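You operate a simulated robot arm through the tools that you are given. There is no shell and no other tool. Be economical: measure what you need, move in short steps, check, and stop when the job is done.

Carry out the task below with a simulated robot arm. There is one attempt and no reset: what you move stays moved.

JOB
Swap the work lamp's flat grey battery for the blue one and light it.
Fine: switch off first; the flat battery goes on the battery board.
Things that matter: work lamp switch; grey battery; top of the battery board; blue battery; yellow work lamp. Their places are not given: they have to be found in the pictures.

It is judged by the outcome, as a careful person would: the job done as asked, and still so three seconds after it is handed in. It fails if anything else is knocked over, pushed out of place, dropped, spilled or broken.

ROBOT AND FRAMES
A 7-joint arm with a two-finger parallel gripper, fixed in place. Base frame: the origin is at the foot of the arm, x ahead of it, y to its left, z up. Units: mm, rad, N and s.
With the tool pointing down near the work surface it reaches from about 220 to 740 mm from the base axis. Its first joint turns from -2.897 to 2.897 rad. Payload 1.57 kg.
Tool frame: the origin (TCP) lies between the finger pads and is the grasp point; the fingertips stand 30 mm ahead of it; z points along the fingers, y is the line along which they close. Largest opening 110 mm; finger width 24, thickness 12; the body of the gripper, 48 by 112 mm, starts 78 mm behind the TCP.
Orientation is told as [roll, pitch, yaw] about the base's x, y, z axes, in that order, counted from this pose: with the fingers straight down and closing along the base's y, the tool's x points along the base's -x, its y along +y and its z along -z.

CONTROLS
- The arm moves only by the tool nudge_tool. Its argument "rows" is a list of rows, each an object of numbers (a shift or turn left out is 0, a gripper value left out holds the last): "tx", "ty", "tz": the shift along the base's x, y, z in units of 25 mm (1.0 is 25 mm); "wx", "wy", "wz": the turn, a rotation vector about the base's x, y, z in units of 5 degrees (1.0 is 5 degrees); "fingers": the gripper command, from -1 (shut) to 1 (fully open), values between in proportion. In form: [{"tx": .., "ty": .., "tz": .., "wx": .., "wy": .., "wz": .., "fingers": ..}, ...]. A call has 1 to 8 rows; each row shifts and turns the commanded pose from where the row before left it. A call with a number of a shift or a turn outside -1 to 1 is refused whole. A row lasts 0.2 s, in which the tool goes at most 50 mm and 0.15 rad; a call with a longer step from one row to the next is refused whole, and so is a gripper value outside its range. Where a pose cannot be reached the arm comes as near as it can. A force on the tool above 90 N (or 10 N above the force at the start of the call, whichever is more), or a blocked arm, ends the call early, and 0.2 s more pass. Each finger travels about 45 mm/s and halts on what it meets, pressing with about 20 N; the grip force reading is that of the motor and also rises with nothing between the fingers. The clock runs only during rows and for 0.2 s after the last one: add rows that do not move to give the fingers time. The reply holds the time, the measured pose of the TCP, the force on the tool along the base axes, the opening and the grip force, in the units named above and with some noise.
- Cameras (640 x 400 px; columns grow to the right, rows downward): "scene" is fixed at [219.7, -649, 1618.5]; the picture's right is [0.96, -0.26, 0.00], its down [-0.10, -0.38, -0.92] and it looks along [0.24, 0.89, -0.39] (base axes); focal length 337 px, centre (320, 200). "wrist" rides on the gripper at [70, 16, -141] in the tool frame; the picture's right is [-0.23, 0.97, 0.00], its down [-0.86, -0.20, -0.48] and it looks along [-0.47, -0.11, 0.88] (tool axes); focal length 222 px, centre (320, 200).
- snapshot(camera): a new picture of that camera. The clock stands still meanwhile.
- lift_body(by): slides the trunk up (or, below 0, down) by that many mm; the arm rides with it, the base frame stays. It gives what a move gives, with no picture.
- locate(camera, pixels): there is no depth. For up to 12 entries [column, row, z] of the newest picture of that camera ("zoom" is the newest enlarged one), the place [x, y] in the base frame at which the ray of that pixel passes the height z, good to about 2 mm. The clock stands still meanwhile.
- zoom(camera, box): a new picture of the part [left, top, right, bottom] of that camera's present view, enlarged. The clock stands still meanwhile.
- sign_off(): hands the job in; it is judged then, once.

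Keep the steps short. Do not move on a guess: measure, check each grasp and each placing, and mend mistakes. In all there are 80 turns and 46 pictures (those below and enlarged ones count). Leave the gripper open and the arm clear of the work at the hand-in unless told otherwise, and finish with a single line.

The tools are called after "Call:" by a JSON object that holds its "method" and its "body". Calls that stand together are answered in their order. nudge_tool: Moves the arm, as the interface text tells. Its arguments: {"type":"object","properties":{"rows":{"type":"array"}},"required":["rows"]} The other tools are called the same way: lift_body (by) slides the trunk up or down; snapshot (camera) takes a picture; locate (camera, pixels) gives the place at which the rays of pixels pass given heights; zoom (camera, box) takes an enlarged picture of a part of a camera's view; sign_off () hands the job in.

At the start:

```text
time_s: 0.0
tcp_pos: [409.0, 47.3, 1378.7]
orientation: [0.001, -0.006, 0.0]
force: [43.0, 38.2, -74.7]
opening: 110.0
finger_force: 0.1
trunk travel left (down, up): [-525.0, 65.0]
```

scene: 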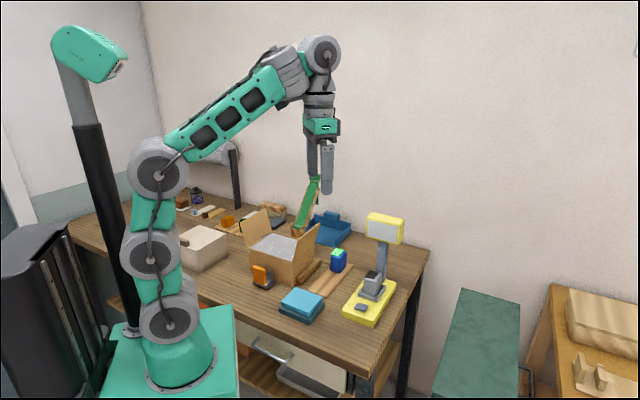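
wrist: 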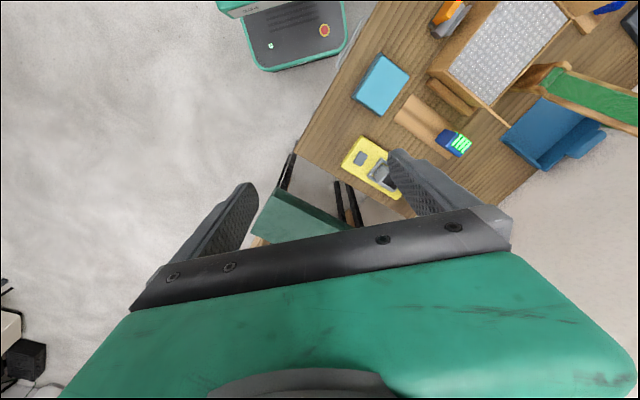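

I see the yellow lamp at about (375,280) and the blue battery at about (338,260) on a wooden board. I'll enlarge both views.

Call:
{"method": "zoom", "body": {"camera": "scene", "box": [270, 200, 430, 340]}}

Call:
{"method": "zoom", "body": {"camera": "wrist", "box": [320, 60, 500, 220]}}

```text
2.86 times, centred on (350, 270) of scene
```

zoom: 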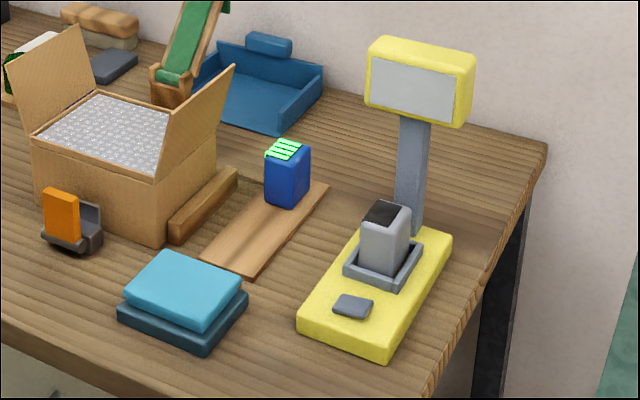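

```text
2.50 times, centred on (410, 140) of wrist
```

zoom: 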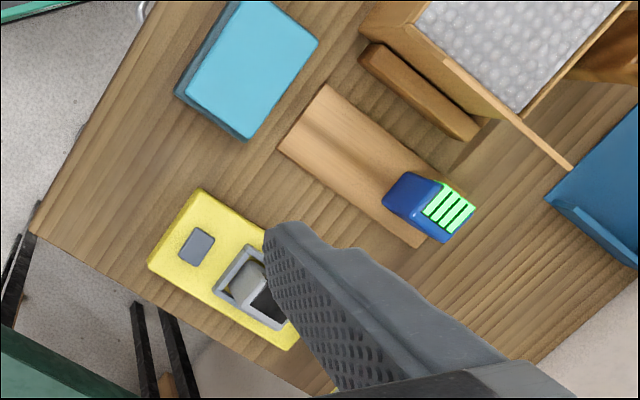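

Next I measure the switch, the lamp's edges, the board and the batteries in both views at several heights.

Call:
{"method": "locate", "body": {"camera": "zoom", "pixels": [[197, 246, 880], [197, 246, 900], [148, 265, 880], [203, 190, 880], [292, 350, 880], [327, 83, 865], [278, 147, 865], [420, 247, 865], [385, 200, 865], [412, 172, 925], [475, 210, 925], [447, 243, 925]]}}

Call:
{"method": "locate", "body": {"camera": "scene", "pixels": [[361.5, 307.4, 880], [361.5, 307.4, 900], [343.4, 315.5, 860], [374.8, 324.6, 860], [396.5, 281.5, 880], [308.6, 288.8, 865], [326.8, 296.1, 865], [353.3, 263.3, 865], [337, 272.4, 865], [330.9, 260.5, 865], [373, 269.5, 940], [373, 269.5, 960]]}}

```text
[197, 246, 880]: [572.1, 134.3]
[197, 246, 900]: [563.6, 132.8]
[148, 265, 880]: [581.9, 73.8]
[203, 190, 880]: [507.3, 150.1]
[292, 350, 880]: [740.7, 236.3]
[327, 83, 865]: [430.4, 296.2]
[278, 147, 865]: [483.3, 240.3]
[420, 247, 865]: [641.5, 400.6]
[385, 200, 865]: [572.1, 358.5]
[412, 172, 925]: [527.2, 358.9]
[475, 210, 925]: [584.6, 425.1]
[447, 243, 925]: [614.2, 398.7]
```

```text
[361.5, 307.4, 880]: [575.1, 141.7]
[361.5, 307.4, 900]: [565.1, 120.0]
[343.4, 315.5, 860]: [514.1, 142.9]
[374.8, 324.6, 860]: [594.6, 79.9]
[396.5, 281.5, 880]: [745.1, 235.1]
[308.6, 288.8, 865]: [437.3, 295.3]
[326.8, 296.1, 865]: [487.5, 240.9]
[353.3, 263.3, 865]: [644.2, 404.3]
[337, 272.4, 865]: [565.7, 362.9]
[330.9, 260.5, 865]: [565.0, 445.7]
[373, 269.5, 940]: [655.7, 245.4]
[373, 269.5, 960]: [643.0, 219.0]
```

The lamp is turned about 45° in yaw, with its switch near (573,135) and its battery near (650,225). I'll move down and left for a closer wrist view.

Call:
{"method": "nudge_tool", "body": {"rows": [{"tz": -1, "ty": 1}, {"tz": -1, "ty": 1}, {"tz": -1, "ty": 1}, {"tz": -1, "ty": 1}, {"tz": -1, "ty": 1}, {"tz": -1}, {"tz": -1}, {"fingers": 1}]}}

Call:
{"method": "snapshot", "body": {"camera": "wrist"}}

```text
time_s: 1.8
tcp_pos: [408.8, 171.8, 1202.2]
orientation: [0.0, -0.007, -0.002]
force: [0.6, -0.3, -0.2]
opening: 110.2
finger_force: 0.0
trunk travel left (down, up): [-525.0, 65.0]
```

```text
41 pictures are left
```

wrist: 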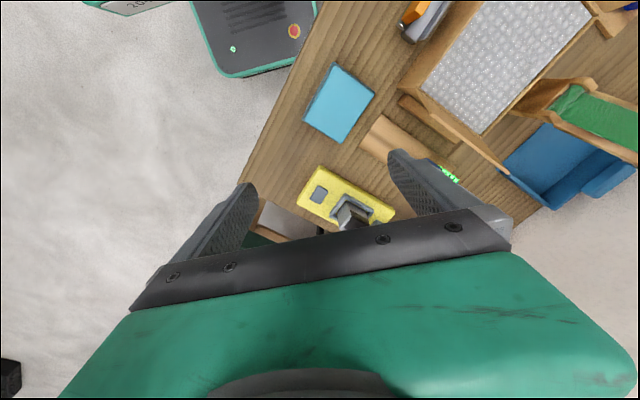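

Call:
{"method": "nudge_tool", "body": {"rows": [{"tx": 1}, {"tx": 1}, {"tx": 1}, {"tx": 1}, {"tx": 1}, {}]}}

Call:
{"method": "zoom", "body": {"camera": "wrist", "box": [240, 40, 480, 240]}}

Call:
{"method": "zoom", "body": {"camera": "scene", "box": [335, 205, 415, 335]}}

```text
time_s: 3.2
tcp_pos: [534.0, 172.0, 1201.6]
orientation: [0.002, -0.006, -0.001]
force: [-0.4, 0.9, 0.1]
opening: 110.2
finger_force: 0.2
trunk travel left (down, up): [-525.0, 65.0]
```

```text
2.00 times, centred on (360, 140) of wrist
```

zoom: 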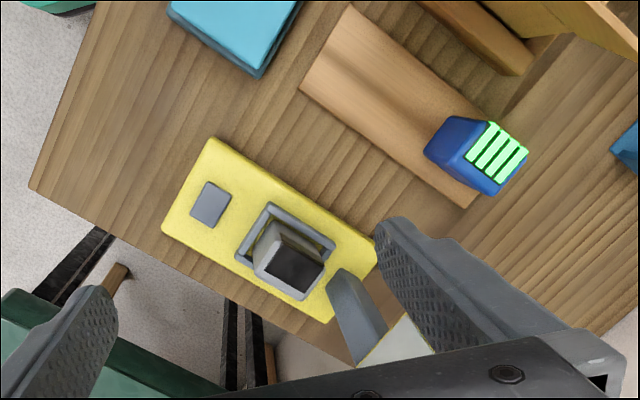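

```text
3.08 times, centred on (375, 270) of scene
```

zoom: 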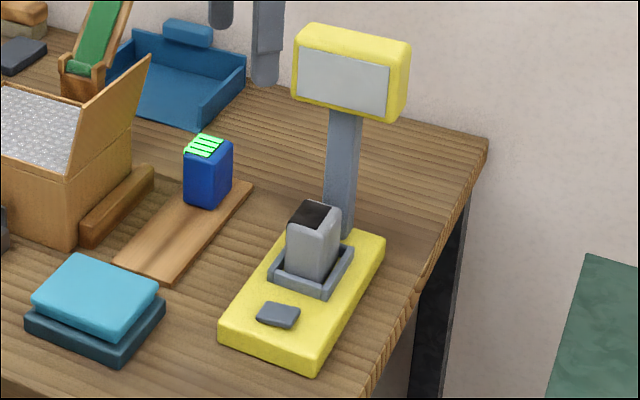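

Call:
{"method": "locate", "body": {"camera": "wrist", "pixels": [[305.5, 108, 880], [281, 154, 880], [388.5, 169, 880], [363.5, 201.5, 880], [305, 142.5, 885], [342.5, 160, 960], [362.5, 172.5, 960], [353, 186, 960], [331.5, 177.5, 960], [334, 141, 900], [317.5, 169, 900], [367.5, 163.5, 900]]}}

Call:
{"method": "locate", "body": {"camera": "zoom", "pixels": [[288, 207, 960], [305, 200, 960], [341, 213, 960], [322, 228, 960], [268, 268, 900], [325, 294, 900], [353, 248, 900], [278, 315, 885], [335, 110, 1020], [220, 325, 880], [318, 355, 880], [385, 237, 880]]}}

```text
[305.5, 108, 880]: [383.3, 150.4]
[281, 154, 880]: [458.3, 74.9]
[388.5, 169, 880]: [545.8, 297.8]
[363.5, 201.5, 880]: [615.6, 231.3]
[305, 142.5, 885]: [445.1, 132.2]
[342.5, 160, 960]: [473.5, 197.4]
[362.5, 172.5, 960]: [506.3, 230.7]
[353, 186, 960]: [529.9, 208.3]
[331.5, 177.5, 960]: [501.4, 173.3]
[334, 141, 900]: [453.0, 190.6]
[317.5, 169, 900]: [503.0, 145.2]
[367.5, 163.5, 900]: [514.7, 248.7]
```

```text
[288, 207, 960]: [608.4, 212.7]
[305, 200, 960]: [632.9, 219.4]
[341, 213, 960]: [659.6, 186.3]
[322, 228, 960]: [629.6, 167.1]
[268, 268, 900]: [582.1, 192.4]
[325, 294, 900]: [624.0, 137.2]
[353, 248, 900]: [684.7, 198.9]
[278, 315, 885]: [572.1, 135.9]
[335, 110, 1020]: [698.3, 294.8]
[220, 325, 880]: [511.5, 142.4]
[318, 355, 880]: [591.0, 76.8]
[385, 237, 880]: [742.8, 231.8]
```

The wrist locate used the older picture from before the 125 mm x-shift. With that added, both cameras agree: switch at about (571,134), flat battery at about (630,203), long axis along (1,1). I'll turn the tool 45° and come closer for a clear look at the switch.

Call:
{"method": "nudge_tool", "body": {"rows": [{"wz": 1}, {"wz": 1}, {"wz": 1}, {"wz": 1}, {"wz": 1}, {"wz": 1}, {"wz": 1}, {"wz": 1}]}}

Call:
{"method": "nudge_tool", "body": {"rows": [{"wz": 1, "tx": 0.5, "ty": -0.8}, {"tz": -1, "tx": 0.5, "ty": -0.8}, {"tz": -1}, {"tz": -1}, {"tz": -1}, {}]}}

Call:
{"method": "snapshot", "body": {"camera": "wrist"}}

Call:
{"method": "zoom", "body": {"camera": "scene", "box": [345, 285, 385, 325]}}

```text
time_s: 5.0
tcp_pos: [534.5, 171.9, 1202.5]
orientation: [-0.001, -0.007, 0.701]
force: [-0.5, -0.4, 0.9]
opening: 110.1
finger_force: 0.2
trunk travel left (down, up): [-525.0, 65.0]
```

```text
time_s: 6.4
tcp_pos: [558.9, 132.1, 1102.6]
orientation: [0.001, -0.008, 0.785]
force: [-0.4, -0.1, 0.3]
opening: 110.3
finger_force: 0.0
trunk travel left (down, up): [-525.0, 65.0]
```

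```text
38 pictures are left
```

wrist: 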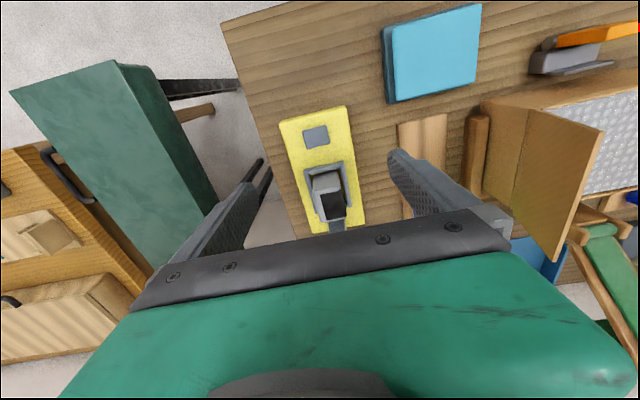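

```text
10.00 times, centred on (365, 305) of scene
```

zoom: 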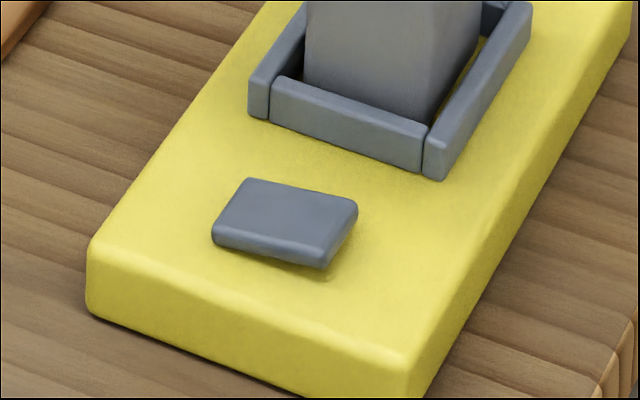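

The switch looks like a rocker plate with one side raised. I'll look at it from the wrist too.

Call:
{"method": "zoom", "body": {"camera": "wrist", "box": [270, 95, 370, 235]}}

Call:
{"method": "locate", "body": {"camera": "wrist", "pixels": [[279, 121, 880], [345, 106, 880], [316, 137, 885], [302, 130, 885], [326, 124, 885], [328, 144, 885], [305, 150, 885], [319, 195, 955], [343, 192, 955], [346, 217, 955], [322, 220, 955]]}}

```text
2.86 times, centred on (320, 165) of wrist
```

zoom: 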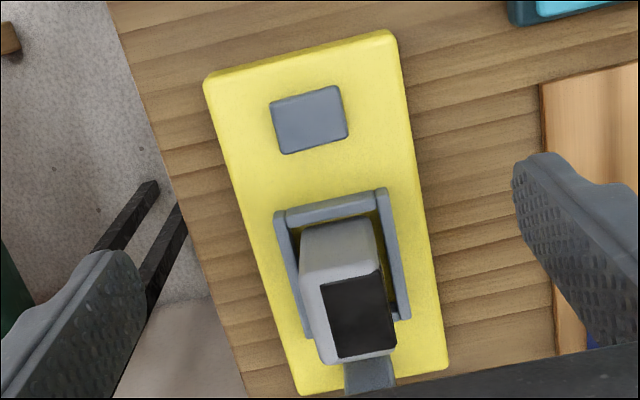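

```text
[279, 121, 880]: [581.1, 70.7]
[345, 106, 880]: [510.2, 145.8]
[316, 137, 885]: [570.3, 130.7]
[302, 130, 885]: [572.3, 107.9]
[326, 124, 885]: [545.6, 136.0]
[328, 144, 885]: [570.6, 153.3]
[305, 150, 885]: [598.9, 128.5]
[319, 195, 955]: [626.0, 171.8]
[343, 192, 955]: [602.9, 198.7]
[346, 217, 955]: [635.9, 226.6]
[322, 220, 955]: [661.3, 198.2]
```

The rocker's (+x,−y) end is raised and its (−x,+y) end is down. That is presumably the on state, with the flat cell. I'll press the raised end at about (580,122) with closed fingers, coming down above it first.

Call:
{"method": "nudge_tool", "body": {"rows": [{"fingers": -1, "tx": 0.84, "ty": -0.4}, {"tz": -1}, {"tz": -1}, {"tz": -1}, {"tz": -1}, {"tz": -1}, {"tz": -1}, {}]}}

Call:
{"method": "zoom", "body": {"camera": "scene", "box": [330, 235, 410, 335]}}

```text
time_s: 8.2
tcp_pos: [582.5, 121.4, 958.4]
orientation: [0.0, -0.007, 0.786]
force: [-0.3, -0.1, 0.7]
opening: 0.0
finger_force: 20.3
out of reach, approached as far as the arm can: row 4
trunk travel left (down, up): [-525.0, 65.0]
```

```text
4.00 times, centred on (370, 285) of scene
```

zoom: 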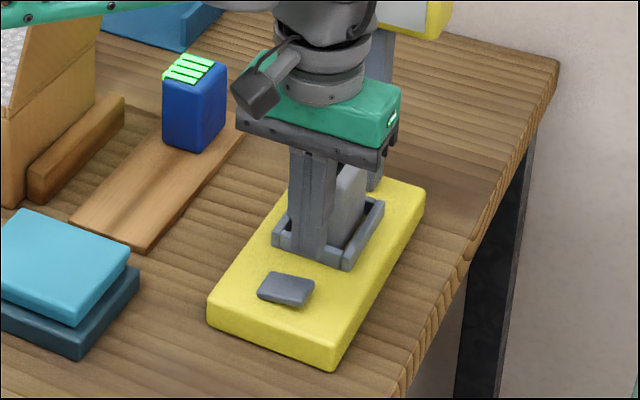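

The arm is at the edge of its reach at this trunk height. I'll raise the tool 150 mm, then lower the trunk by the same amount.

Call:
{"method": "nudge_tool", "body": {"rows": [{"tz": 1}, {"tz": 1}, {"tz": 1}, {"tz": 1}, {"tz": 1}, {"tz": 1}, {"tz": 1}, {"tz": 1}]}}

Call:
{"method": "lift_body", "body": {"by": -180}}

Call:
{"method": "snapshot", "body": {"camera": "scene"}}

```text
time_s: 10.0
tcp_pos: [581.9, 121.3, 1160.4]
orientation: [0.001, -0.005, 0.785]
force: [0.4, 0.8, 0.0]
opening: 0.0
finger_force: 20.2
trunk travel left (down, up): [-525.0, 65.0]
```

```text
time_s: 12.0
tcp_pos: [580.9, 120.9, 980.6]
orientation: [-0.001, -0.006, 0.785]
force: [0.1, -0.1, 0.3]
opening: 0.1
finger_force: 19.9
trunk travel left (down, up): [-345.0, 245.0]
```

```text
34 pictures are left
```

scene: 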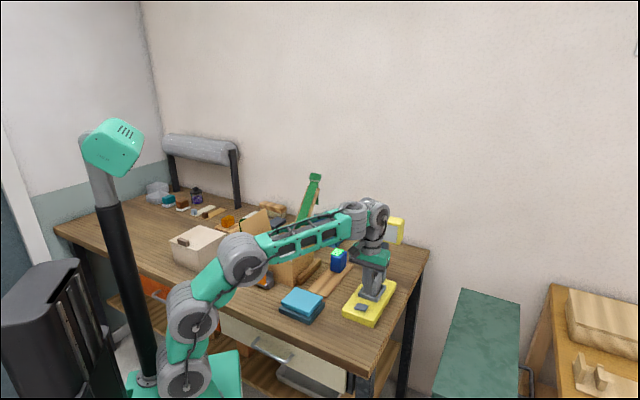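

Reach is fine now. I'll descend to just above the rocker, then in small steps until there is contact.

Call:
{"method": "nudge_tool", "body": {"rows": [{"tz": -1}, {"tz": -0.8}, {"tz": -0.16}, {"tz": -0.12}, {"tz": -0.12}, {"tz": -0.12}, {}]}}

Call:
{"method": "zoom", "body": {"camera": "scene", "box": [340, 275, 400, 330]}}

```text
time_s: 13.6
tcp_pos: [582.1, 120.8, 920.8]
orientation: [0.001, -0.006, 0.786]
force: [-0.3, 0.2, -1.0]
opening: 0.0
finger_force: 20.5
trunk travel left (down, up): [-345.0, 245.0]
```

```text
7.27 times, centred on (370, 302) of scene
```

zoom: 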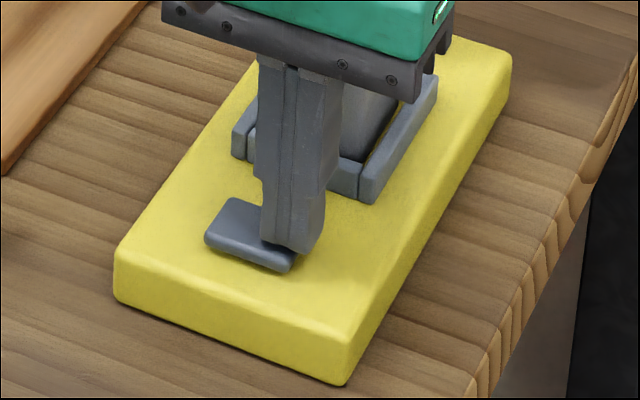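

The tip is over the raised end and about to touch. I'll shift slightly inward and press down in small steps.

Call:
{"method": "nudge_tool", "body": {"rows": [{"tx": -0.1, "ty": 0.1}, {"tz": -0.1}, {"tz": -0.1}, {"tz": -0.1}, {"tz": -0.1}, {}]}}

Call:
{"method": "zoom", "body": {"camera": "scene", "box": [340, 275, 400, 330]}}

```text
time_s: 15.0
tcp_pos: [578.1, 123.0, 919.5]
orientation: [-0.008, -0.019, 0.785]
force: [0.5, -2.3, 54.6]
opening: 0.0
finger_force: 19.9
trunk travel left (down, up): [-345.0, 245.0]
```

```text
7.27 times, centred on (370, 302) of scene
```

zoom: 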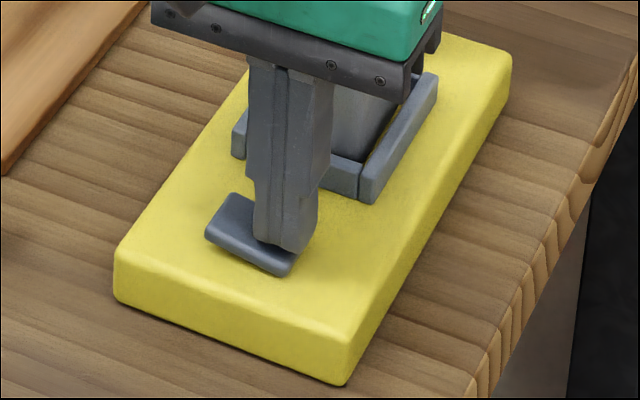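

The rocker looks tipped the other way now, with 55 N at the tip. I'll lift off and check.

Call:
{"method": "nudge_tool", "body": {"rows": [{"tz": 0.5}, {"tz": 1}, {"tz": 1, "tx": -0.5, "ty": -0.5}, {"tz": 1, "tx": -0.5, "ty": -0.5}, {"tz": 1}, {"tz": 1}, {"fingers": 1}, {}]}}

Call:
{"method": "zoom", "body": {"camera": "scene", "box": [320, 205, 420, 330]}}

Call:
{"method": "snapshot", "body": {"camera": "wrist"}}

```text
time_s: 16.8
tcp_pos: [555.8, 97.9, 1045.8]
orientation: [0.003, -0.006, 0.785]
force: [0.2, 0.0, -0.2]
opening: 49.5
finger_force: 0.0
out of reach, approached as far as the arm can: row 5
trunk travel left (down, up): [-345.0, 245.0]
```

```text
3.20 times, centred on (370, 268) of scene
```

zoom: 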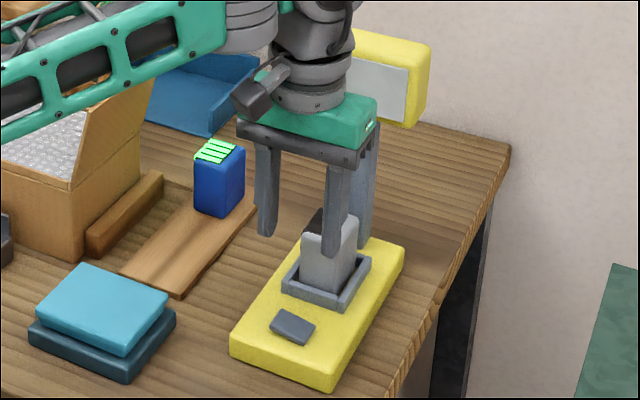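

```text
30 pictures are left
```

wrist: 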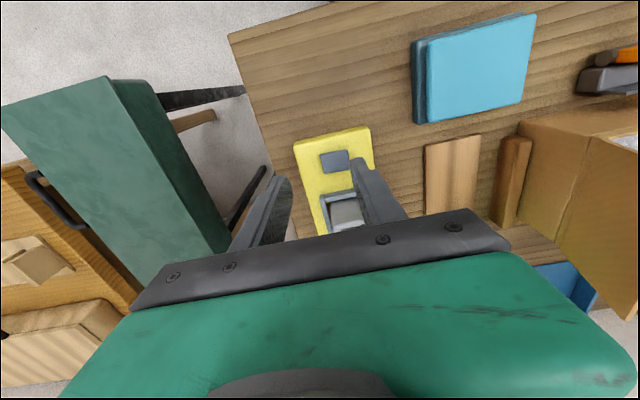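

The rocker is now tipped the other way (off). Before grasping the grey battery I check the clearance to the lamp head and column.

Call:
{"method": "locate", "body": {"camera": "scene", "pixels": [[381, 240, 1000], [381, 240, 1020], [381, 240, 1040], [366.2, 236.9, 1020], [396, 243.3, 1020], [385.7, 282, 880], [376.5, 271, 880], [376.5, 271, 890], [368, 218, 1080], [403, 224, 1080]]}}

```text
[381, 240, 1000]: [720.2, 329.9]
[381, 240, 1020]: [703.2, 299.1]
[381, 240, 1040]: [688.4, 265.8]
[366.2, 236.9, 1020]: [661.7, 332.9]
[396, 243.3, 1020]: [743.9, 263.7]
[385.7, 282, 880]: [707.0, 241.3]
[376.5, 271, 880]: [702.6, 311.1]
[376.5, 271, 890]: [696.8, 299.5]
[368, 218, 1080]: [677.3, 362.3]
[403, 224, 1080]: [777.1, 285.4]
```

The head's front face is about 70 mm beyond the battery, so the gripper (half-width 24) clears it. I'll move above the grey battery at about (632,198).

Call:
{"method": "nudge_tool", "body": {"rows": [{"tx": 0.61, "ty": 0.8, "fingers": 0.45}, {"tx": 0.61, "ty": 0.8}, {"tx": 0.61, "ty": 0.8}, {"tx": 0.61, "ty": 0.8}, {"tx": 0.61, "ty": 0.8}, {}, {}]}}

Call:
{"method": "zoom", "body": {"camera": "scene", "box": [320, 205, 420, 330]}}

Call:
{"method": "snapshot", "body": {"camera": "wrist"}}

```text
time_s: 18.4
tcp_pos: [619.7, 194.1, 1037.4]
orientation: [0.002, -0.006, 0.783]
force: [0.7, -0.2, -0.3]
opening: 79.6
finger_force: 0.1
out of reach, approached as far as the arm can: row 5
trunk travel left (down, up): [-345.0, 245.0]
```

```text
3.20 times, centred on (370, 268) of scene
```

zoom: 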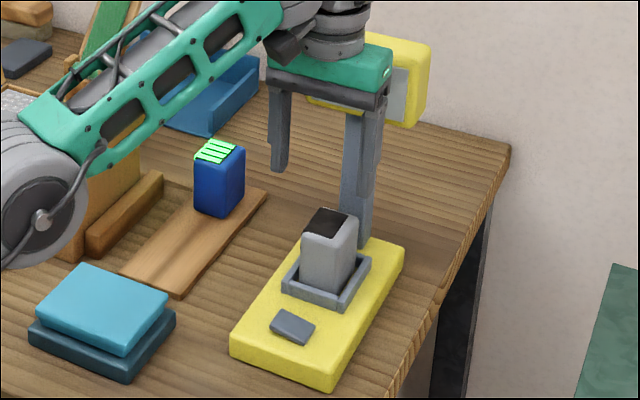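

```text
28 pictures are left
```

wrist: 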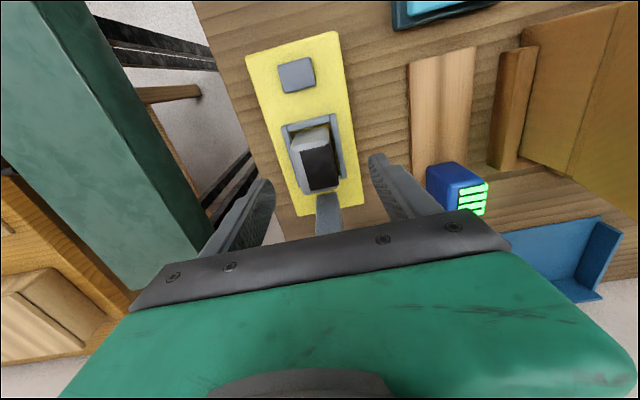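

The arm is at the edge of its upper reach here, and lower is easier. I'll go down a little (tips stay above the battery top at 955) and read the pose.

Call:
{"method": "nudge_tool", "body": {"rows": [{"tz": -0.7}, {"tz": -0.7}, {}]}}

```text
time_s: 19.2
tcp_pos: [619.8, 193.3, 1002.2]
orientation: [0.0, -0.005, 0.787]
force: [-0.2, -0.1, 0.4]
opening: 79.6
finger_force: 0.1
trunk travel left (down, up): [-345.0, 245.0]
```

Call:
{"method": "nudge_tool", "body": {"rows": [{"tx": 0.51, "ty": 0.21}, {}]}}

Call:
{"method": "snapshot", "body": {"camera": "wrist"}}

Call:
{"method": "zoom", "body": {"camera": "scene", "box": [340, 225, 410, 320]}}

```text
time_s: 19.8
tcp_pos: [632.8, 199.0, 1002.2]
orientation: [0.0, -0.006, 0.782]
force: [0.2, 0.2, -0.1]
opening: 79.7
finger_force: 0.0
trunk travel left (down, up): [-345.0, 245.0]
```

```text
27 pictures are left
```

wrist: 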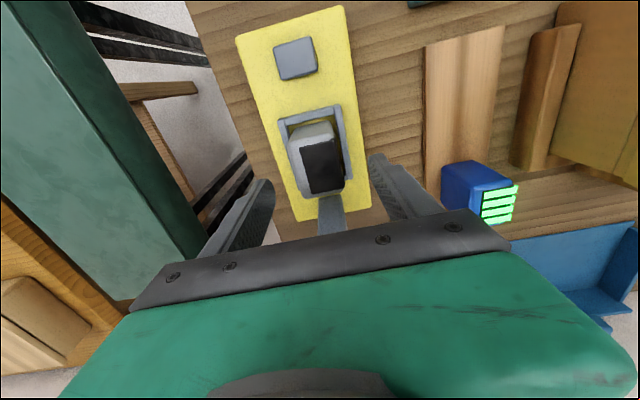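

```text
4.21 times, centred on (375, 272) of scene
```

zoom: 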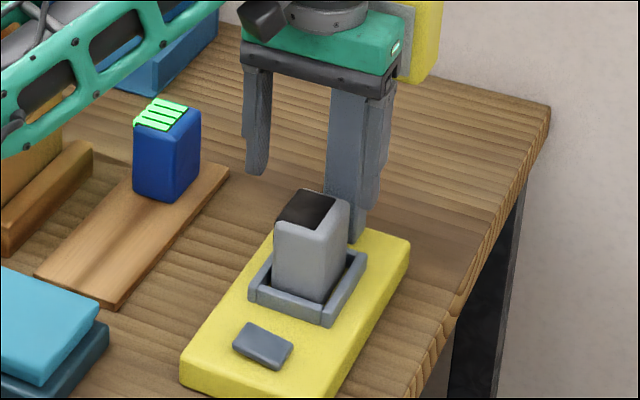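

Call:
{"method": "locate", "body": {"camera": "wrist", "pixels": [[303, 148, 955], [338, 143, 955], [345, 190, 955], [311, 195, 955], [290, 140, 930], [281, 120, 898], [340, 106, 898], [352, 180, 898], [318, 198, 880], [342, 194, 880]]}}

Call:
{"method": "locate", "body": {"camera": "zoom", "pixels": [[276, 218, 955], [302, 189, 955], [347, 201, 955], [324, 231, 955], [249, 290, 898], [327, 318, 898], [368, 258, 898], [134, 124, 940], [181, 138, 940], [156, 100, 940], [202, 107, 940], [170, 200, 870]]}}

```text
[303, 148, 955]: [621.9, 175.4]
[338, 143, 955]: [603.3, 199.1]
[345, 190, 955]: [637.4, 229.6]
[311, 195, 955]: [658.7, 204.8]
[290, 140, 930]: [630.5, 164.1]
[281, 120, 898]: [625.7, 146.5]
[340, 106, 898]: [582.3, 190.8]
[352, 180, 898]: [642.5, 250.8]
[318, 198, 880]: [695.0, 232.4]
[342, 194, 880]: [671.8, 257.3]
```

```text
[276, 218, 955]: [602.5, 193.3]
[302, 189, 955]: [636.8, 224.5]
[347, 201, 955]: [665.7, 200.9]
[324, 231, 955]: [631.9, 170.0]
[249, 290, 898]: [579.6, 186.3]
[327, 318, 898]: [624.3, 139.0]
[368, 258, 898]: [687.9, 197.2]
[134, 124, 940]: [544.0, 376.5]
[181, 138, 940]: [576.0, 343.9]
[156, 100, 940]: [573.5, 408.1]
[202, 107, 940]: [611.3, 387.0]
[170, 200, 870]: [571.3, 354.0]
```

Battery top centre is about (632,200) and the TCP is at (633,199), so it's aligned. I'll descend to TCP z 940 with the tips above the tray rim and close.

Call:
{"method": "nudge_tool", "body": {"rows": [{"tz": -0.8}, {"tz": -0.8}, {"tz": -0.85}, {}, {"fingers": -1}, {}, {}, {}]}}

Call:
{"method": "zoom", "body": {"camera": "scene", "box": [340, 225, 410, 320]}}

```text
time_s: 21.6
tcp_pos: [632.1, 199.0, 940.8]
orientation: [0.0, -0.005, 0.787]
force: [0.4, -1.7, 0.9]
opening: 43.7
finger_force: 19.7
trunk travel left (down, up): [-345.0, 245.0]
```

```text
4.21 times, centred on (375, 272) of scene
```

zoom: 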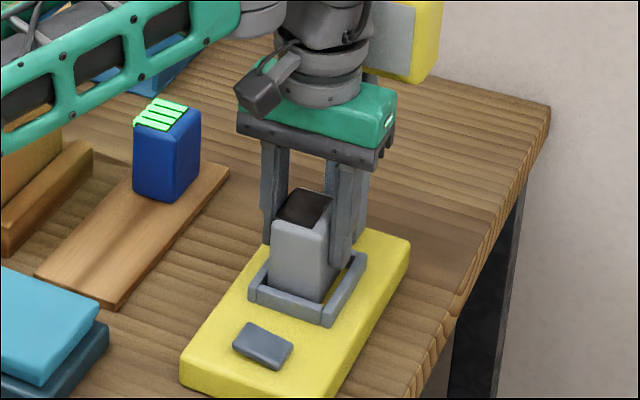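

The grip holds at 43.7 mm. I'll lift straight up slowly.

Call:
{"method": "nudge_tool", "body": {"rows": [{"tz": 0.3}, {"tz": 0.5}, {"tz": 0.6}, {"tz": 0.6}, {}]}}

Call:
{"method": "zoom", "body": {"camera": "scene", "box": [310, 205, 410, 330]}}

```text
time_s: 22.8
tcp_pos: [633.7, 199.2, 991.6]
orientation: [0.004, -0.005, 0.783]
force: [0.0, 0.3, -2.6]
opening: 43.7
finger_force: 19.6
trunk travel left (down, up): [-345.0, 245.0]
```

```text
3.20 times, centred on (360, 268) of scene
```

zoom: 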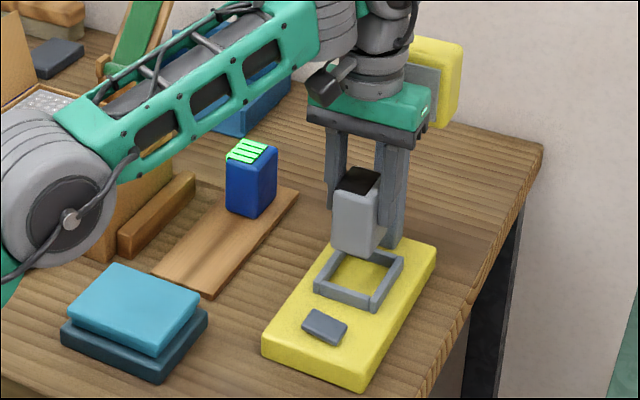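

The grey battery is out and held. I'll measure the board area and its neighbours (cyan book, brown bar, carton) before moving over.

Call:
{"method": "locate", "body": {"camera": "zoom", "pixels": [[198, 302, 885], [207, 322, 875], [120, 232, 885], [145, 252, 862], [195, 180, 885], [210, 294, 867], [152, 273, 867], [298, 194, 867], [228, 208, 867], [255, 217, 867], [274, 195, 867]]}}

Call:
{"method": "locate", "body": {"camera": "scene", "pixels": [[295.8, 287.5, 860], [319.5, 223.5, 1000], [319.5, 223.5, 1050], [296, 256, 940], [296, 256, 960]]}}

Call:
{"method": "snapshot", "body": {"camera": "wrist"}}

```text
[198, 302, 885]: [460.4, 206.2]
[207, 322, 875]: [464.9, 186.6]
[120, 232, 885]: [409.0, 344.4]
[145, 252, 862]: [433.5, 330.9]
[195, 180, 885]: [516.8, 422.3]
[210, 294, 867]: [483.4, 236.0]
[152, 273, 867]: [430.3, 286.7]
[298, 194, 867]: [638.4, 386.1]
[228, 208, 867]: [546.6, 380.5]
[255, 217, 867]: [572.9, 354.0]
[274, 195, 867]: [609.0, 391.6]
```

```text
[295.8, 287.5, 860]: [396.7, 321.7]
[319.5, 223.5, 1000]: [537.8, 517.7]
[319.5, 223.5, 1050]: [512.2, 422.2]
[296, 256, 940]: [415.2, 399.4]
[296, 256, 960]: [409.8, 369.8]
```

```text
23 pictures are left
```

wrist: 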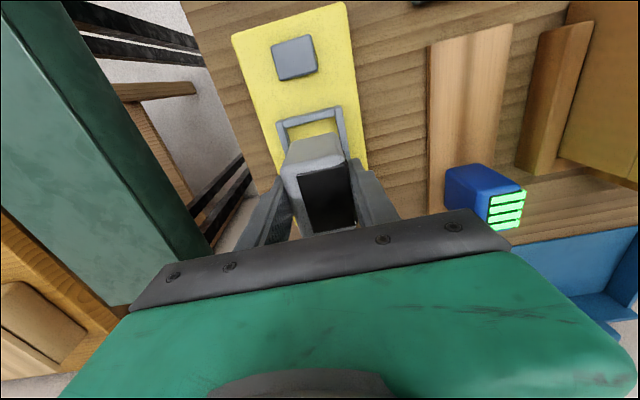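

Board centreline x−y≈193, near end at u≈509, and blue sits at about (577,385). The free spot for the flat battery is about (489,296). I'll raise the trunk 60 mm for forearm clearance and carry it over.

Call:
{"method": "lift_body", "body": {"by": 60}}

Call:
{"method": "nudge_tool", "body": {"rows": [{"tx": -0.82, "ty": 0.55}, {"tx": -0.82, "ty": 0.55}, {"tx": -0.82, "ty": 0.55}, {"tx": -0.82, "ty": 0.55}, {"tx": -0.82, "ty": 0.55}, {"tx": -0.82, "ty": 0.55}, {"tx": -0.82, "ty": 0.55}, {}]}}

Call:
{"method": "snapshot", "body": {"camera": "scene"}}

Call:
{"method": "snapshot", "body": {"camera": "wrist"}}

```text
time_s: 23.8
tcp_pos: [634.0, 199.8, 1052.8]
orientation: [0.001, -0.006, 0.785]
force: [0.0, 1.0, -3.3]
opening: 43.8
finger_force: 19.8
trunk travel left (down, up): [-405.0, 185.0]
```

```text
time_s: 25.6
tcp_pos: [489.3, 295.3, 1052.4]
orientation: [0.002, -0.005, 0.784]
force: [0.2, -0.8, -2.7]
opening: 43.9
finger_force: 20.1
trunk travel left (down, up): [-405.0, 185.0]
```

```text
22 pictures are left
```

scene: 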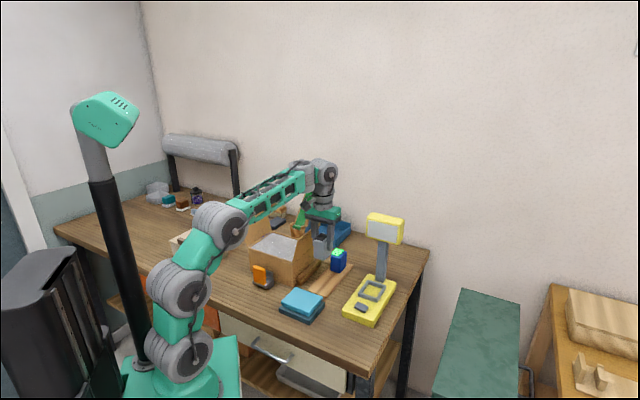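

```text
21 pictures are left
```

wrist: 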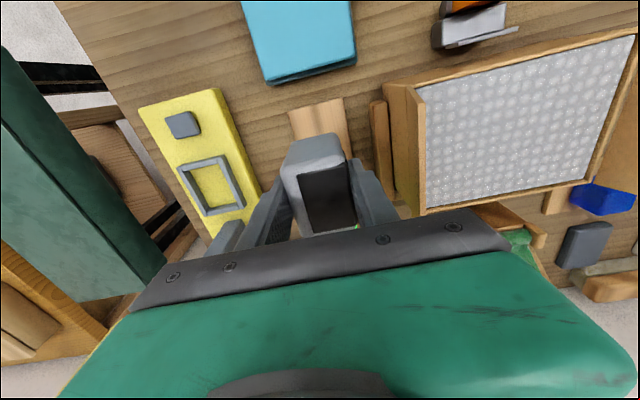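

The carton's flap is near the gripper. I'll measure its top edge before descending.

Call:
{"method": "zoom", "body": {"camera": "scene", "box": [240, 190, 360, 300]}}

Call:
{"method": "zoom", "body": {"camera": "wrist", "box": [280, 70, 460, 230]}}

```text
3.64 times, centred on (300, 245) of scene
```

zoom: 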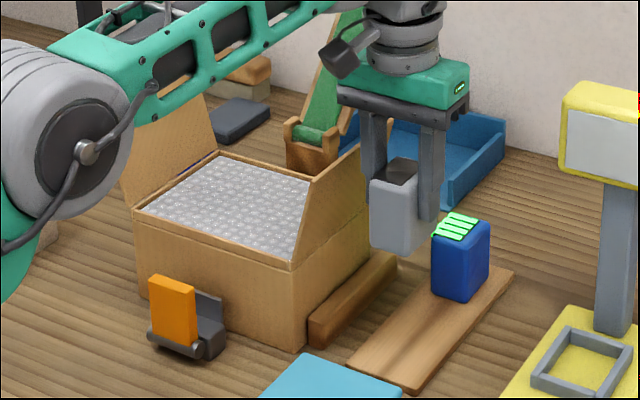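

```text
2.50 times, centred on (370, 150) of wrist
```

zoom: 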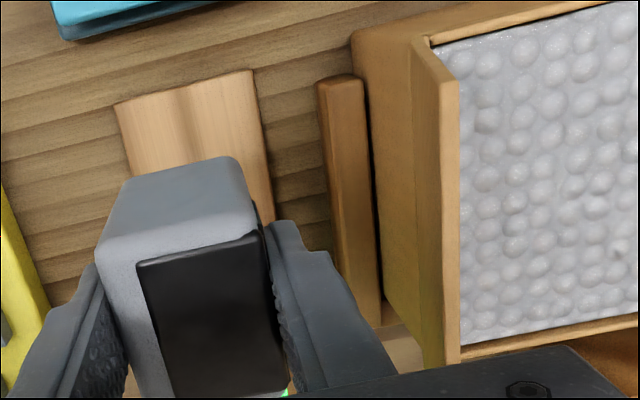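

Call:
{"method": "locate", "body": {"camera": "wrist", "pixels": [[418, 103, 1000], [418, 103, 1020], [418, 103, 1040], [418, 103, 1060], [425, 210, 1020], [425, 210, 1040], [407, 86, 960]]}}

Call:
{"method": "locate", "body": {"camera": "scene", "pixels": [[297.3, 239.5, 1000], [297.3, 239.5, 1020], [297.3, 239.5, 1040], [297.3, 239.5, 1060], [292.3, 262.9, 960], [292.3, 262.9, 980]]}}

```text
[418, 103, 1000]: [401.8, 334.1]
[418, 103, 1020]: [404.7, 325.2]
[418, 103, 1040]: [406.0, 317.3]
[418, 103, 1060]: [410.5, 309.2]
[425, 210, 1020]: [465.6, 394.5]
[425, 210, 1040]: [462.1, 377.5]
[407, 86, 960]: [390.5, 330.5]
```

```text
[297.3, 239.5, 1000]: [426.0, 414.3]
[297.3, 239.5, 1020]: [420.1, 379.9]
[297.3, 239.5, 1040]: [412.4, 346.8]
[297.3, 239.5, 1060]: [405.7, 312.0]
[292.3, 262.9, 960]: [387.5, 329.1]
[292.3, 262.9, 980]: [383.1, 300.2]
```

The flap's top edge is at z≈1058 and about 69 mm to the side, while the gripper body half-width is 56. I'll shift 8 mm away from it (still well on the board) and descend partway.

Call:
{"method": "nudge_tool", "body": {"rows": [{"tx": 0.22, "ty": -0.22}, {"tz": -0.9}, {"tz": -0.9}, {"tz": -0.9}, {"tz": -0.9}, {"tz": -0.6}, {}]}}

Call:
{"method": "zoom", "body": {"camera": "scene", "box": [270, 210, 370, 310]}}

```text
time_s: 27.2
tcp_pos: [495.1, 290.2, 944.0]
orientation: [0.001, -0.005, 0.785]
force: [-0.4, -0.2, -3.8]
opening: 44.1
finger_force: 20.2
trunk travel left (down, up): [-405.0, 185.0]
```

```text
4.00 times, centred on (320, 260) of scene
```

zoom: 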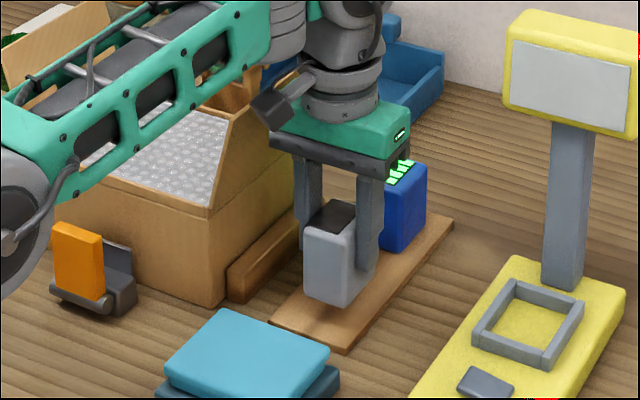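

The battery hovers just over the board. I'll lower it in small steps until it touches.

Call:
{"method": "nudge_tool", "body": {"rows": [{"tz": -0.2}, {"tz": -0.1}, {"tz": -0.1}, {"tz": -0.1}, {}]}}

```text
time_s: 28.4
tcp_pos: [495.2, 289.7, 932.5]
orientation: [0.0, -0.006, 0.785]
force: [0.0, 0.0, -3.1]
opening: 44.0
finger_force: 20.0
trunk travel left (down, up): [-405.0, 185.0]
```

Call:
{"method": "nudge_tool", "body": {"rows": [{"tz": -0.08}, {"tz": -0.08}, {}]}}

Call:
{"method": "zoom", "body": {"camera": "scene", "box": [290, 235, 370, 310]}}

```text
time_s: 29.2
tcp_pos: [494.6, 291.4, 928.8]
orientation: [0.0, -0.005, 0.786]
force: [0.1, -0.6, -3.8]
opening: 43.7
finger_force: 19.7
trunk travel left (down, up): [-405.0, 185.0]
```

```text
5.33 times, centred on (330, 272) of scene
```

zoom: 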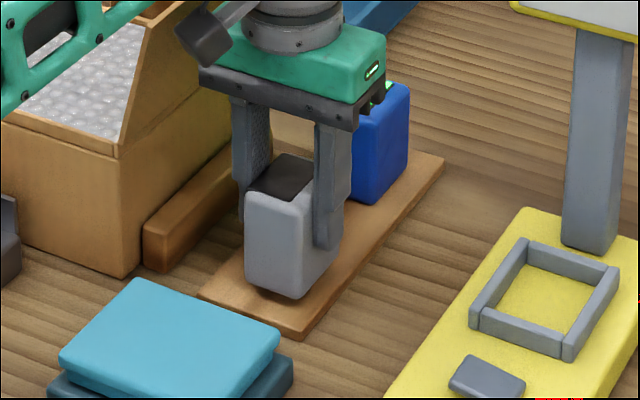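

No contact yet, the force is still −3.8. I'll continue in 2 mm steps.

Call:
{"method": "nudge_tool", "body": {"rows": [{"tz": -0.08}, {"tz": -0.08}, {}]}}

Call:
{"method": "nudge_tool", "body": {"rows": [{"tz": -0.08}, {}]}}

```text
time_s: 30.0
tcp_pos: [495.6, 290.9, 926.3]
orientation: [0.0, -0.005, 0.783]
force: [0.7, -0.6, -2.7]
opening: 44.0
finger_force: 20.0
trunk travel left (down, up): [-405.0, 185.0]
```

```text
time_s: 30.6
tcp_pos: [495.1, 290.5, 922.9]
orientation: [-0.003, -0.004, 0.786]
force: [0.0, 0.4, -2.7]
opening: 44.1
finger_force: 20.0
trunk travel left (down, up): [-405.0, 185.0]
```

Call:
{"method": "nudge_tool", "body": {"rows": [{"tz": -0.08}, {}]}}

Call:
{"method": "zoom", "body": {"camera": "scene", "box": [305, 260, 345, 300]}}

```text
time_s: 31.2
tcp_pos: [494.1, 290.9, 921.9]
orientation: [0.0, -0.006, 0.786]
force: [0.0, 0.0, -2.9]
opening: 43.6
finger_force: 20.2
trunk travel left (down, up): [-405.0, 185.0]
```

```text
10.00 times, centred on (325, 280) of scene
```

zoom: 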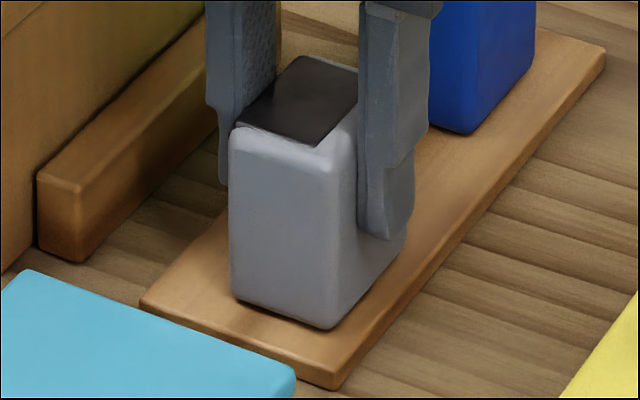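

Very close now, with a contact shadow just visible. Continuing gently.

Call:
{"method": "nudge_tool", "body": {"rows": [{"tz": -0.06}, {}]}}

Call:
{"method": "nudge_tool", "body": {"rows": [{"tz": -0.06}, {}]}}

Call:
{"method": "nudge_tool", "body": {"rows": [{"tz": -0.06}, {}]}}

```text
time_s: 31.8
tcp_pos: [495.0, 291.9, 921.8]
orientation: [0.0, -0.007, 0.785]
force: [0.6, 0.4, 3.1]
opening: 43.8
finger_force: 19.7
trunk travel left (down, up): [-405.0, 185.0]
```

```text
time_s: 32.4
tcp_pos: [496.0, 289.7, 921.8]
orientation: [-0.002, -0.009, 0.786]
force: [1.9, 0.5, 13.9]
opening: 43.9
finger_force: 20.2
trunk travel left (down, up): [-405.0, 185.0]
```

```text
time_s: 33.0
tcp_pos: [494.2, 290.3, 917.9]
orientation: [-0.003, -0.007, 0.783]
force: [2.5, 1.3, 12.4]
opening: 43.8
finger_force: 19.9
trunk travel left (down, up): [-405.0, 185.0]
```

Contact at TCP z≈921. I'll open moderately, wait, then rise straight up.

Call:
{"method": "nudge_tool", "body": {"rows": [{"fingers": 0.13}, {}, {}, {"tz": 0.5}, {"tz": 1}, {"tz": 1}, {"tz": 1}, {"tz": 1}]}}

Call:
{"method": "zoom", "body": {"camera": "scene", "box": [280, 215, 380, 310]}}

```text
time_s: 34.8
tcp_pos: [494.4, 290.4, 1028.2]
orientation: [0.002, -0.005, 0.784]
force: [-0.3, -0.4, -0.8]
opening: 62.5
finger_force: 0.0
trunk travel left (down, up): [-405.0, 185.0]
```

```text
4.21 times, centred on (330, 262) of scene
```

zoom: 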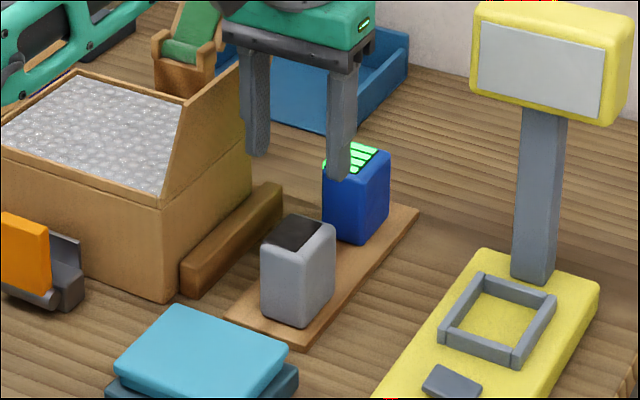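

The grey battery stands upright on the board. Next I move above the blue battery.

Call:
{"method": "nudge_tool", "body": {"rows": [{"tx": 0.66, "ty": 0.757, "fingers": 0.45}, {"tx": 0.66, "ty": 0.757}, {"tx": 0.66, "ty": 0.757}, {"tx": 0.66, "ty": 0.757}, {"tx": 0.66, "ty": 0.757}, {}]}}

Call:
{"method": "snapshot", "body": {"camera": "wrist"}}

Call:
{"method": "zoom", "body": {"camera": "scene", "box": [280, 205, 380, 310]}}

```text
time_s: 36.2
tcp_pos: [570.4, 376.9, 1028.3]
orientation: [0.002, -0.006, 0.785]
force: [0.1, 0.2, -0.2]
opening: 79.5
finger_force: 0.0
out of reach, approached as far as the arm can: row 5
trunk travel left (down, up): [-405.0, 185.0]
```

```text
14 pictures are left
```

wrist: 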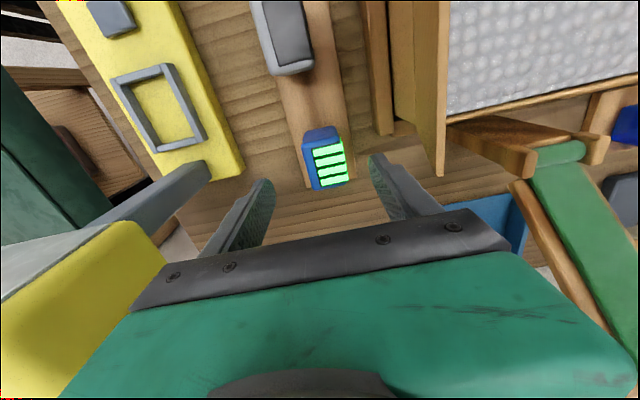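

```text
3.81 times, centred on (330, 258) of scene
```

zoom: 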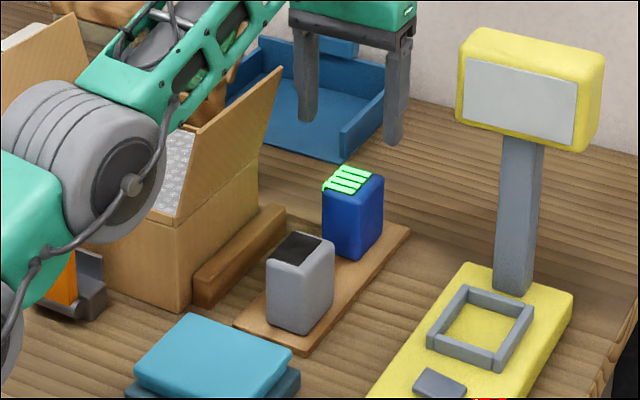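

Call:
{"method": "locate", "body": {"camera": "wrist", "pixels": [[310, 145, 935], [340, 135, 935], [347, 185, 935], [317, 191, 935]]}}

Call:
{"method": "locate", "body": {"camera": "zoom", "pixels": [[322, 188, 935], [344, 166, 935], [384, 177, 935], [362, 200, 935]]}}

```text
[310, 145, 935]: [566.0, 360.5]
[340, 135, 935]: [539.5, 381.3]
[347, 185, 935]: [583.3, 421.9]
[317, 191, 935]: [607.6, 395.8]
```

```text
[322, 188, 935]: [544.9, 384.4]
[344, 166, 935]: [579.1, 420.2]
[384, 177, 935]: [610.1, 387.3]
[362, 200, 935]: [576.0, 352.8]
```

Blue centre is about (576,388). I'll step down first for reach, then shift over it.

Call:
{"method": "nudge_tool", "body": {"rows": [{"tz": -0.6}, {"tz": -0.4}, {"tx": 0.34, "ty": 0.54, "fingers": 0.35}, {}]}}

```text
time_s: 37.2
tcp_pos: [574.5, 388.3, 1003.5]
orientation: [0.0, -0.006, 0.786]
force: [-0.3, 0.7, 0.1]
opening: 74.2
finger_force: 0.1
out of reach, approached as far as the arm can: row 3
trunk travel left (down, up): [-405.0, 185.0]
```

Call:
{"method": "nudge_tool", "body": {"rows": [{"tz": -0.8}, {"tx": 0.16, "ty": 0.06}, {}]}}

Call:
{"method": "snapshot", "body": {"camera": "wrist"}}

```text
time_s: 38.0
tcp_pos: [578.5, 388.6, 982.4]
orientation: [0.001, -0.004, 0.787]
force: [0.7, 0.3, -0.1]
opening: 74.2
finger_force: 0.0
trunk travel left (down, up): [-405.0, 185.0]
```

```text
12 pictures are left
```

wrist: 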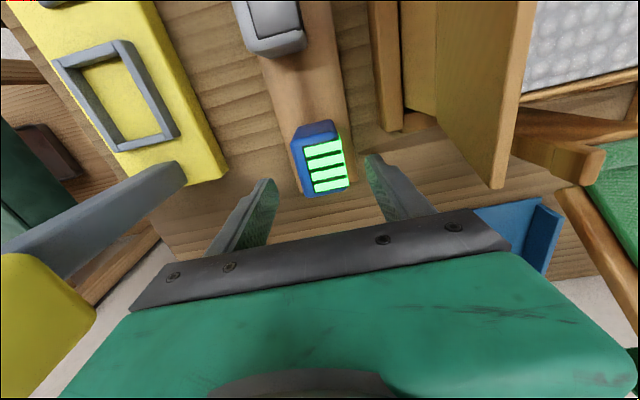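

Call:
{"method": "locate", "body": {"camera": "wrist", "pixels": [[301, 143, 935], [340, 132, 935], [348, 185, 935], [310, 196, 935]]}}

```text
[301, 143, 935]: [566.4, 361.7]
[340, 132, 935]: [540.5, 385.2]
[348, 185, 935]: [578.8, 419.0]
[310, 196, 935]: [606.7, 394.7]
```

Blue is centred to within about 2 mm. After a small correction I'll descend to z≈921 and close.

Call:
{"method": "nudge_tool", "body": {"rows": [{"tx": -0.06, "ty": 0.06}, {"tz": -0.8}, {"tz": -0.8}, {"tz": -0.85}, {"fingers": -1}, {}, {}, {}]}}

Call:
{"method": "zoom", "body": {"camera": "scene", "box": [290, 215, 380, 300]}}

```text
time_s: 39.8
tcp_pos: [576.3, 390.0, 921.4]
orientation: [0.001, -0.007, 0.784]
force: [1.3, -0.2, 0.4]
opening: 43.9
finger_force: 19.9
trunk travel left (down, up): [-405.0, 185.0]
```

```text
4.71 times, centred on (335, 258) of scene
```

zoom: 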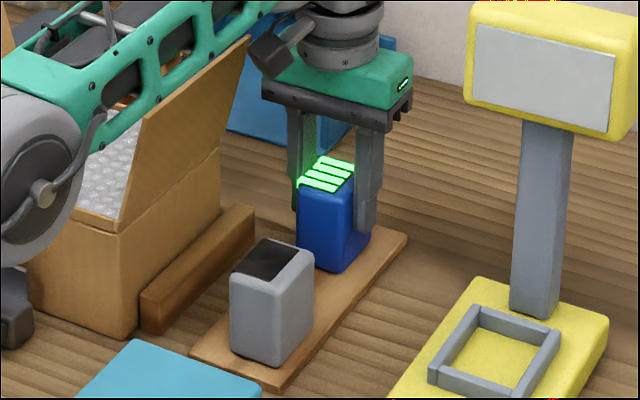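

Blue is gripped at 43.9 mm. I'll lift it, then draw it back toward the robot, well clear of the lamp head, while rising above the grey one.

Call:
{"method": "nudge_tool", "body": {"rows": [{"tz": 0.3}, {"tz": 0.7}, {"tz": 0.9}, {"tx": -0.63, "ty": -0.63, "tz": 0.2}, {"tx": -0.63, "ty": -0.63, "tz": 0.7}, {"tx": -0.63, "ty": -0.63, "tz": 0.9}, {}]}}

```text
time_s: 41.4
tcp_pos: [529.2, 341.0, 1015.4]
orientation: [0.001, -0.006, 0.786]
force: [0.8, -0.2, -3.2]
opening: 43.9
finger_force: 19.8
trunk travel left (down, up): [-405.0, 185.0]
```

Call:
{"method": "nudge_tool", "body": {"rows": [{"tx": 0.06, "ty": -0.78}, {"tx": 0.06, "ty": -0.78}, {"tx": 0.8, "ty": -0.82}, {"tx": 0.8, "ty": -0.82}, {"tx": 0.8, "ty": -0.82}, {"tx": 0.8, "ty": -0.82}, {"tx": 0.8, "ty": -0.82}, {}]}}

Call:
{"method": "snapshot", "body": {"camera": "wrist"}}

```text
time_s: 43.2
tcp_pos: [633.1, 201.0, 1013.8]
orientation: [0.0, -0.004, 0.784]
force: [-1.1, 0.7, -3.2]
opening: 43.7
finger_force: 20.2
trunk travel left (down, up): [-405.0, 185.0]
```

```text
10 pictures are left
```

wrist: 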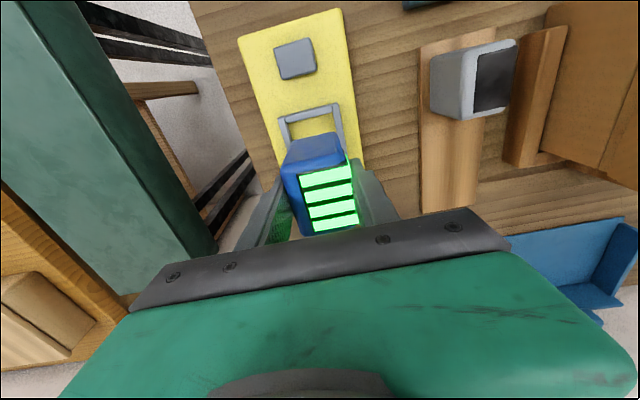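

The blue one sits in the gripper just as the grey did. I'll correct to (632.2,199.2) and descend to just above the tray rim.

Call:
{"method": "nudge_tool", "body": {"rows": [{"tx": -0.04, "ty": -0.07}, {"tz": -0.8}, {"tz": -0.8}, {"tz": -0.3}, {}]}}

Call:
{"method": "zoom", "body": {"camera": "scene", "box": [340, 235, 410, 320]}}

```text
time_s: 44.4
tcp_pos: [632.7, 198.3, 965.9]
orientation: [0.0, -0.005, 0.785]
force: [0.2, 0.5, -1.6]
opening: 43.7
finger_force: 20.3
trunk travel left (down, up): [-405.0, 185.0]
```

```text
4.71 times, centred on (375, 278) of scene
```

zoom: 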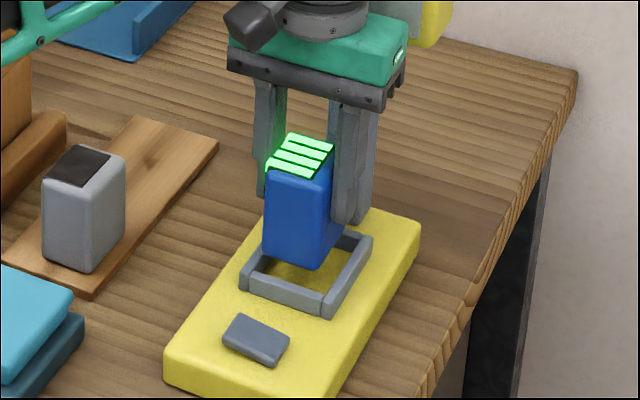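

It looks centred over the tray. I'll insert slowly and watch the force.

Call:
{"method": "nudge_tool", "body": {"rows": [{"tz": -0.2}, {"tz": -0.2}, {"tz": -0.2}, {"tz": -0.15}, {"tz": -0.1}, {}]}}

```text
time_s: 45.8
tcp_pos: [632.3, 198.6, 943.3]
orientation: [0.003, -0.005, 0.783]
force: [0.7, -0.4, -3.9]
opening: 43.9
finger_force: 19.8
trunk travel left (down, up): [-405.0, 185.0]
```

Call:
{"method": "nudge_tool", "body": {"rows": [{"tz": -0.06}, {}]}}

Call:
{"method": "nudge_tool", "body": {"rows": [{"tz": -0.06}, {}]}}

Call:
{"method": "nudge_tool", "body": {"rows": [{"tz": -0.06}, {}]}}

```text
time_s: 46.4
tcp_pos: [631.3, 198.9, 943.4]
orientation: [0.001, -0.005, 0.785]
force: [-0.5, 0.3, -2.8]
opening: 44.1
finger_force: 19.5
trunk travel left (down, up): [-405.0, 185.0]
```

```text
time_s: 47.0
tcp_pos: [632.1, 198.9, 942.4]
orientation: [-0.002, -0.004, 0.785]
force: [0.2, -0.2, -3.2]
opening: 44.3
finger_force: 19.8
trunk travel left (down, up): [-405.0, 185.0]
```

```text
time_s: 47.6
tcp_pos: [632.9, 199.4, 942.0]
orientation: [0.0, -0.009, 0.785]
force: [1.7, -0.9, 5.6]
opening: 43.7
finger_force: 20.0
trunk travel left (down, up): [-405.0, 185.0]
```

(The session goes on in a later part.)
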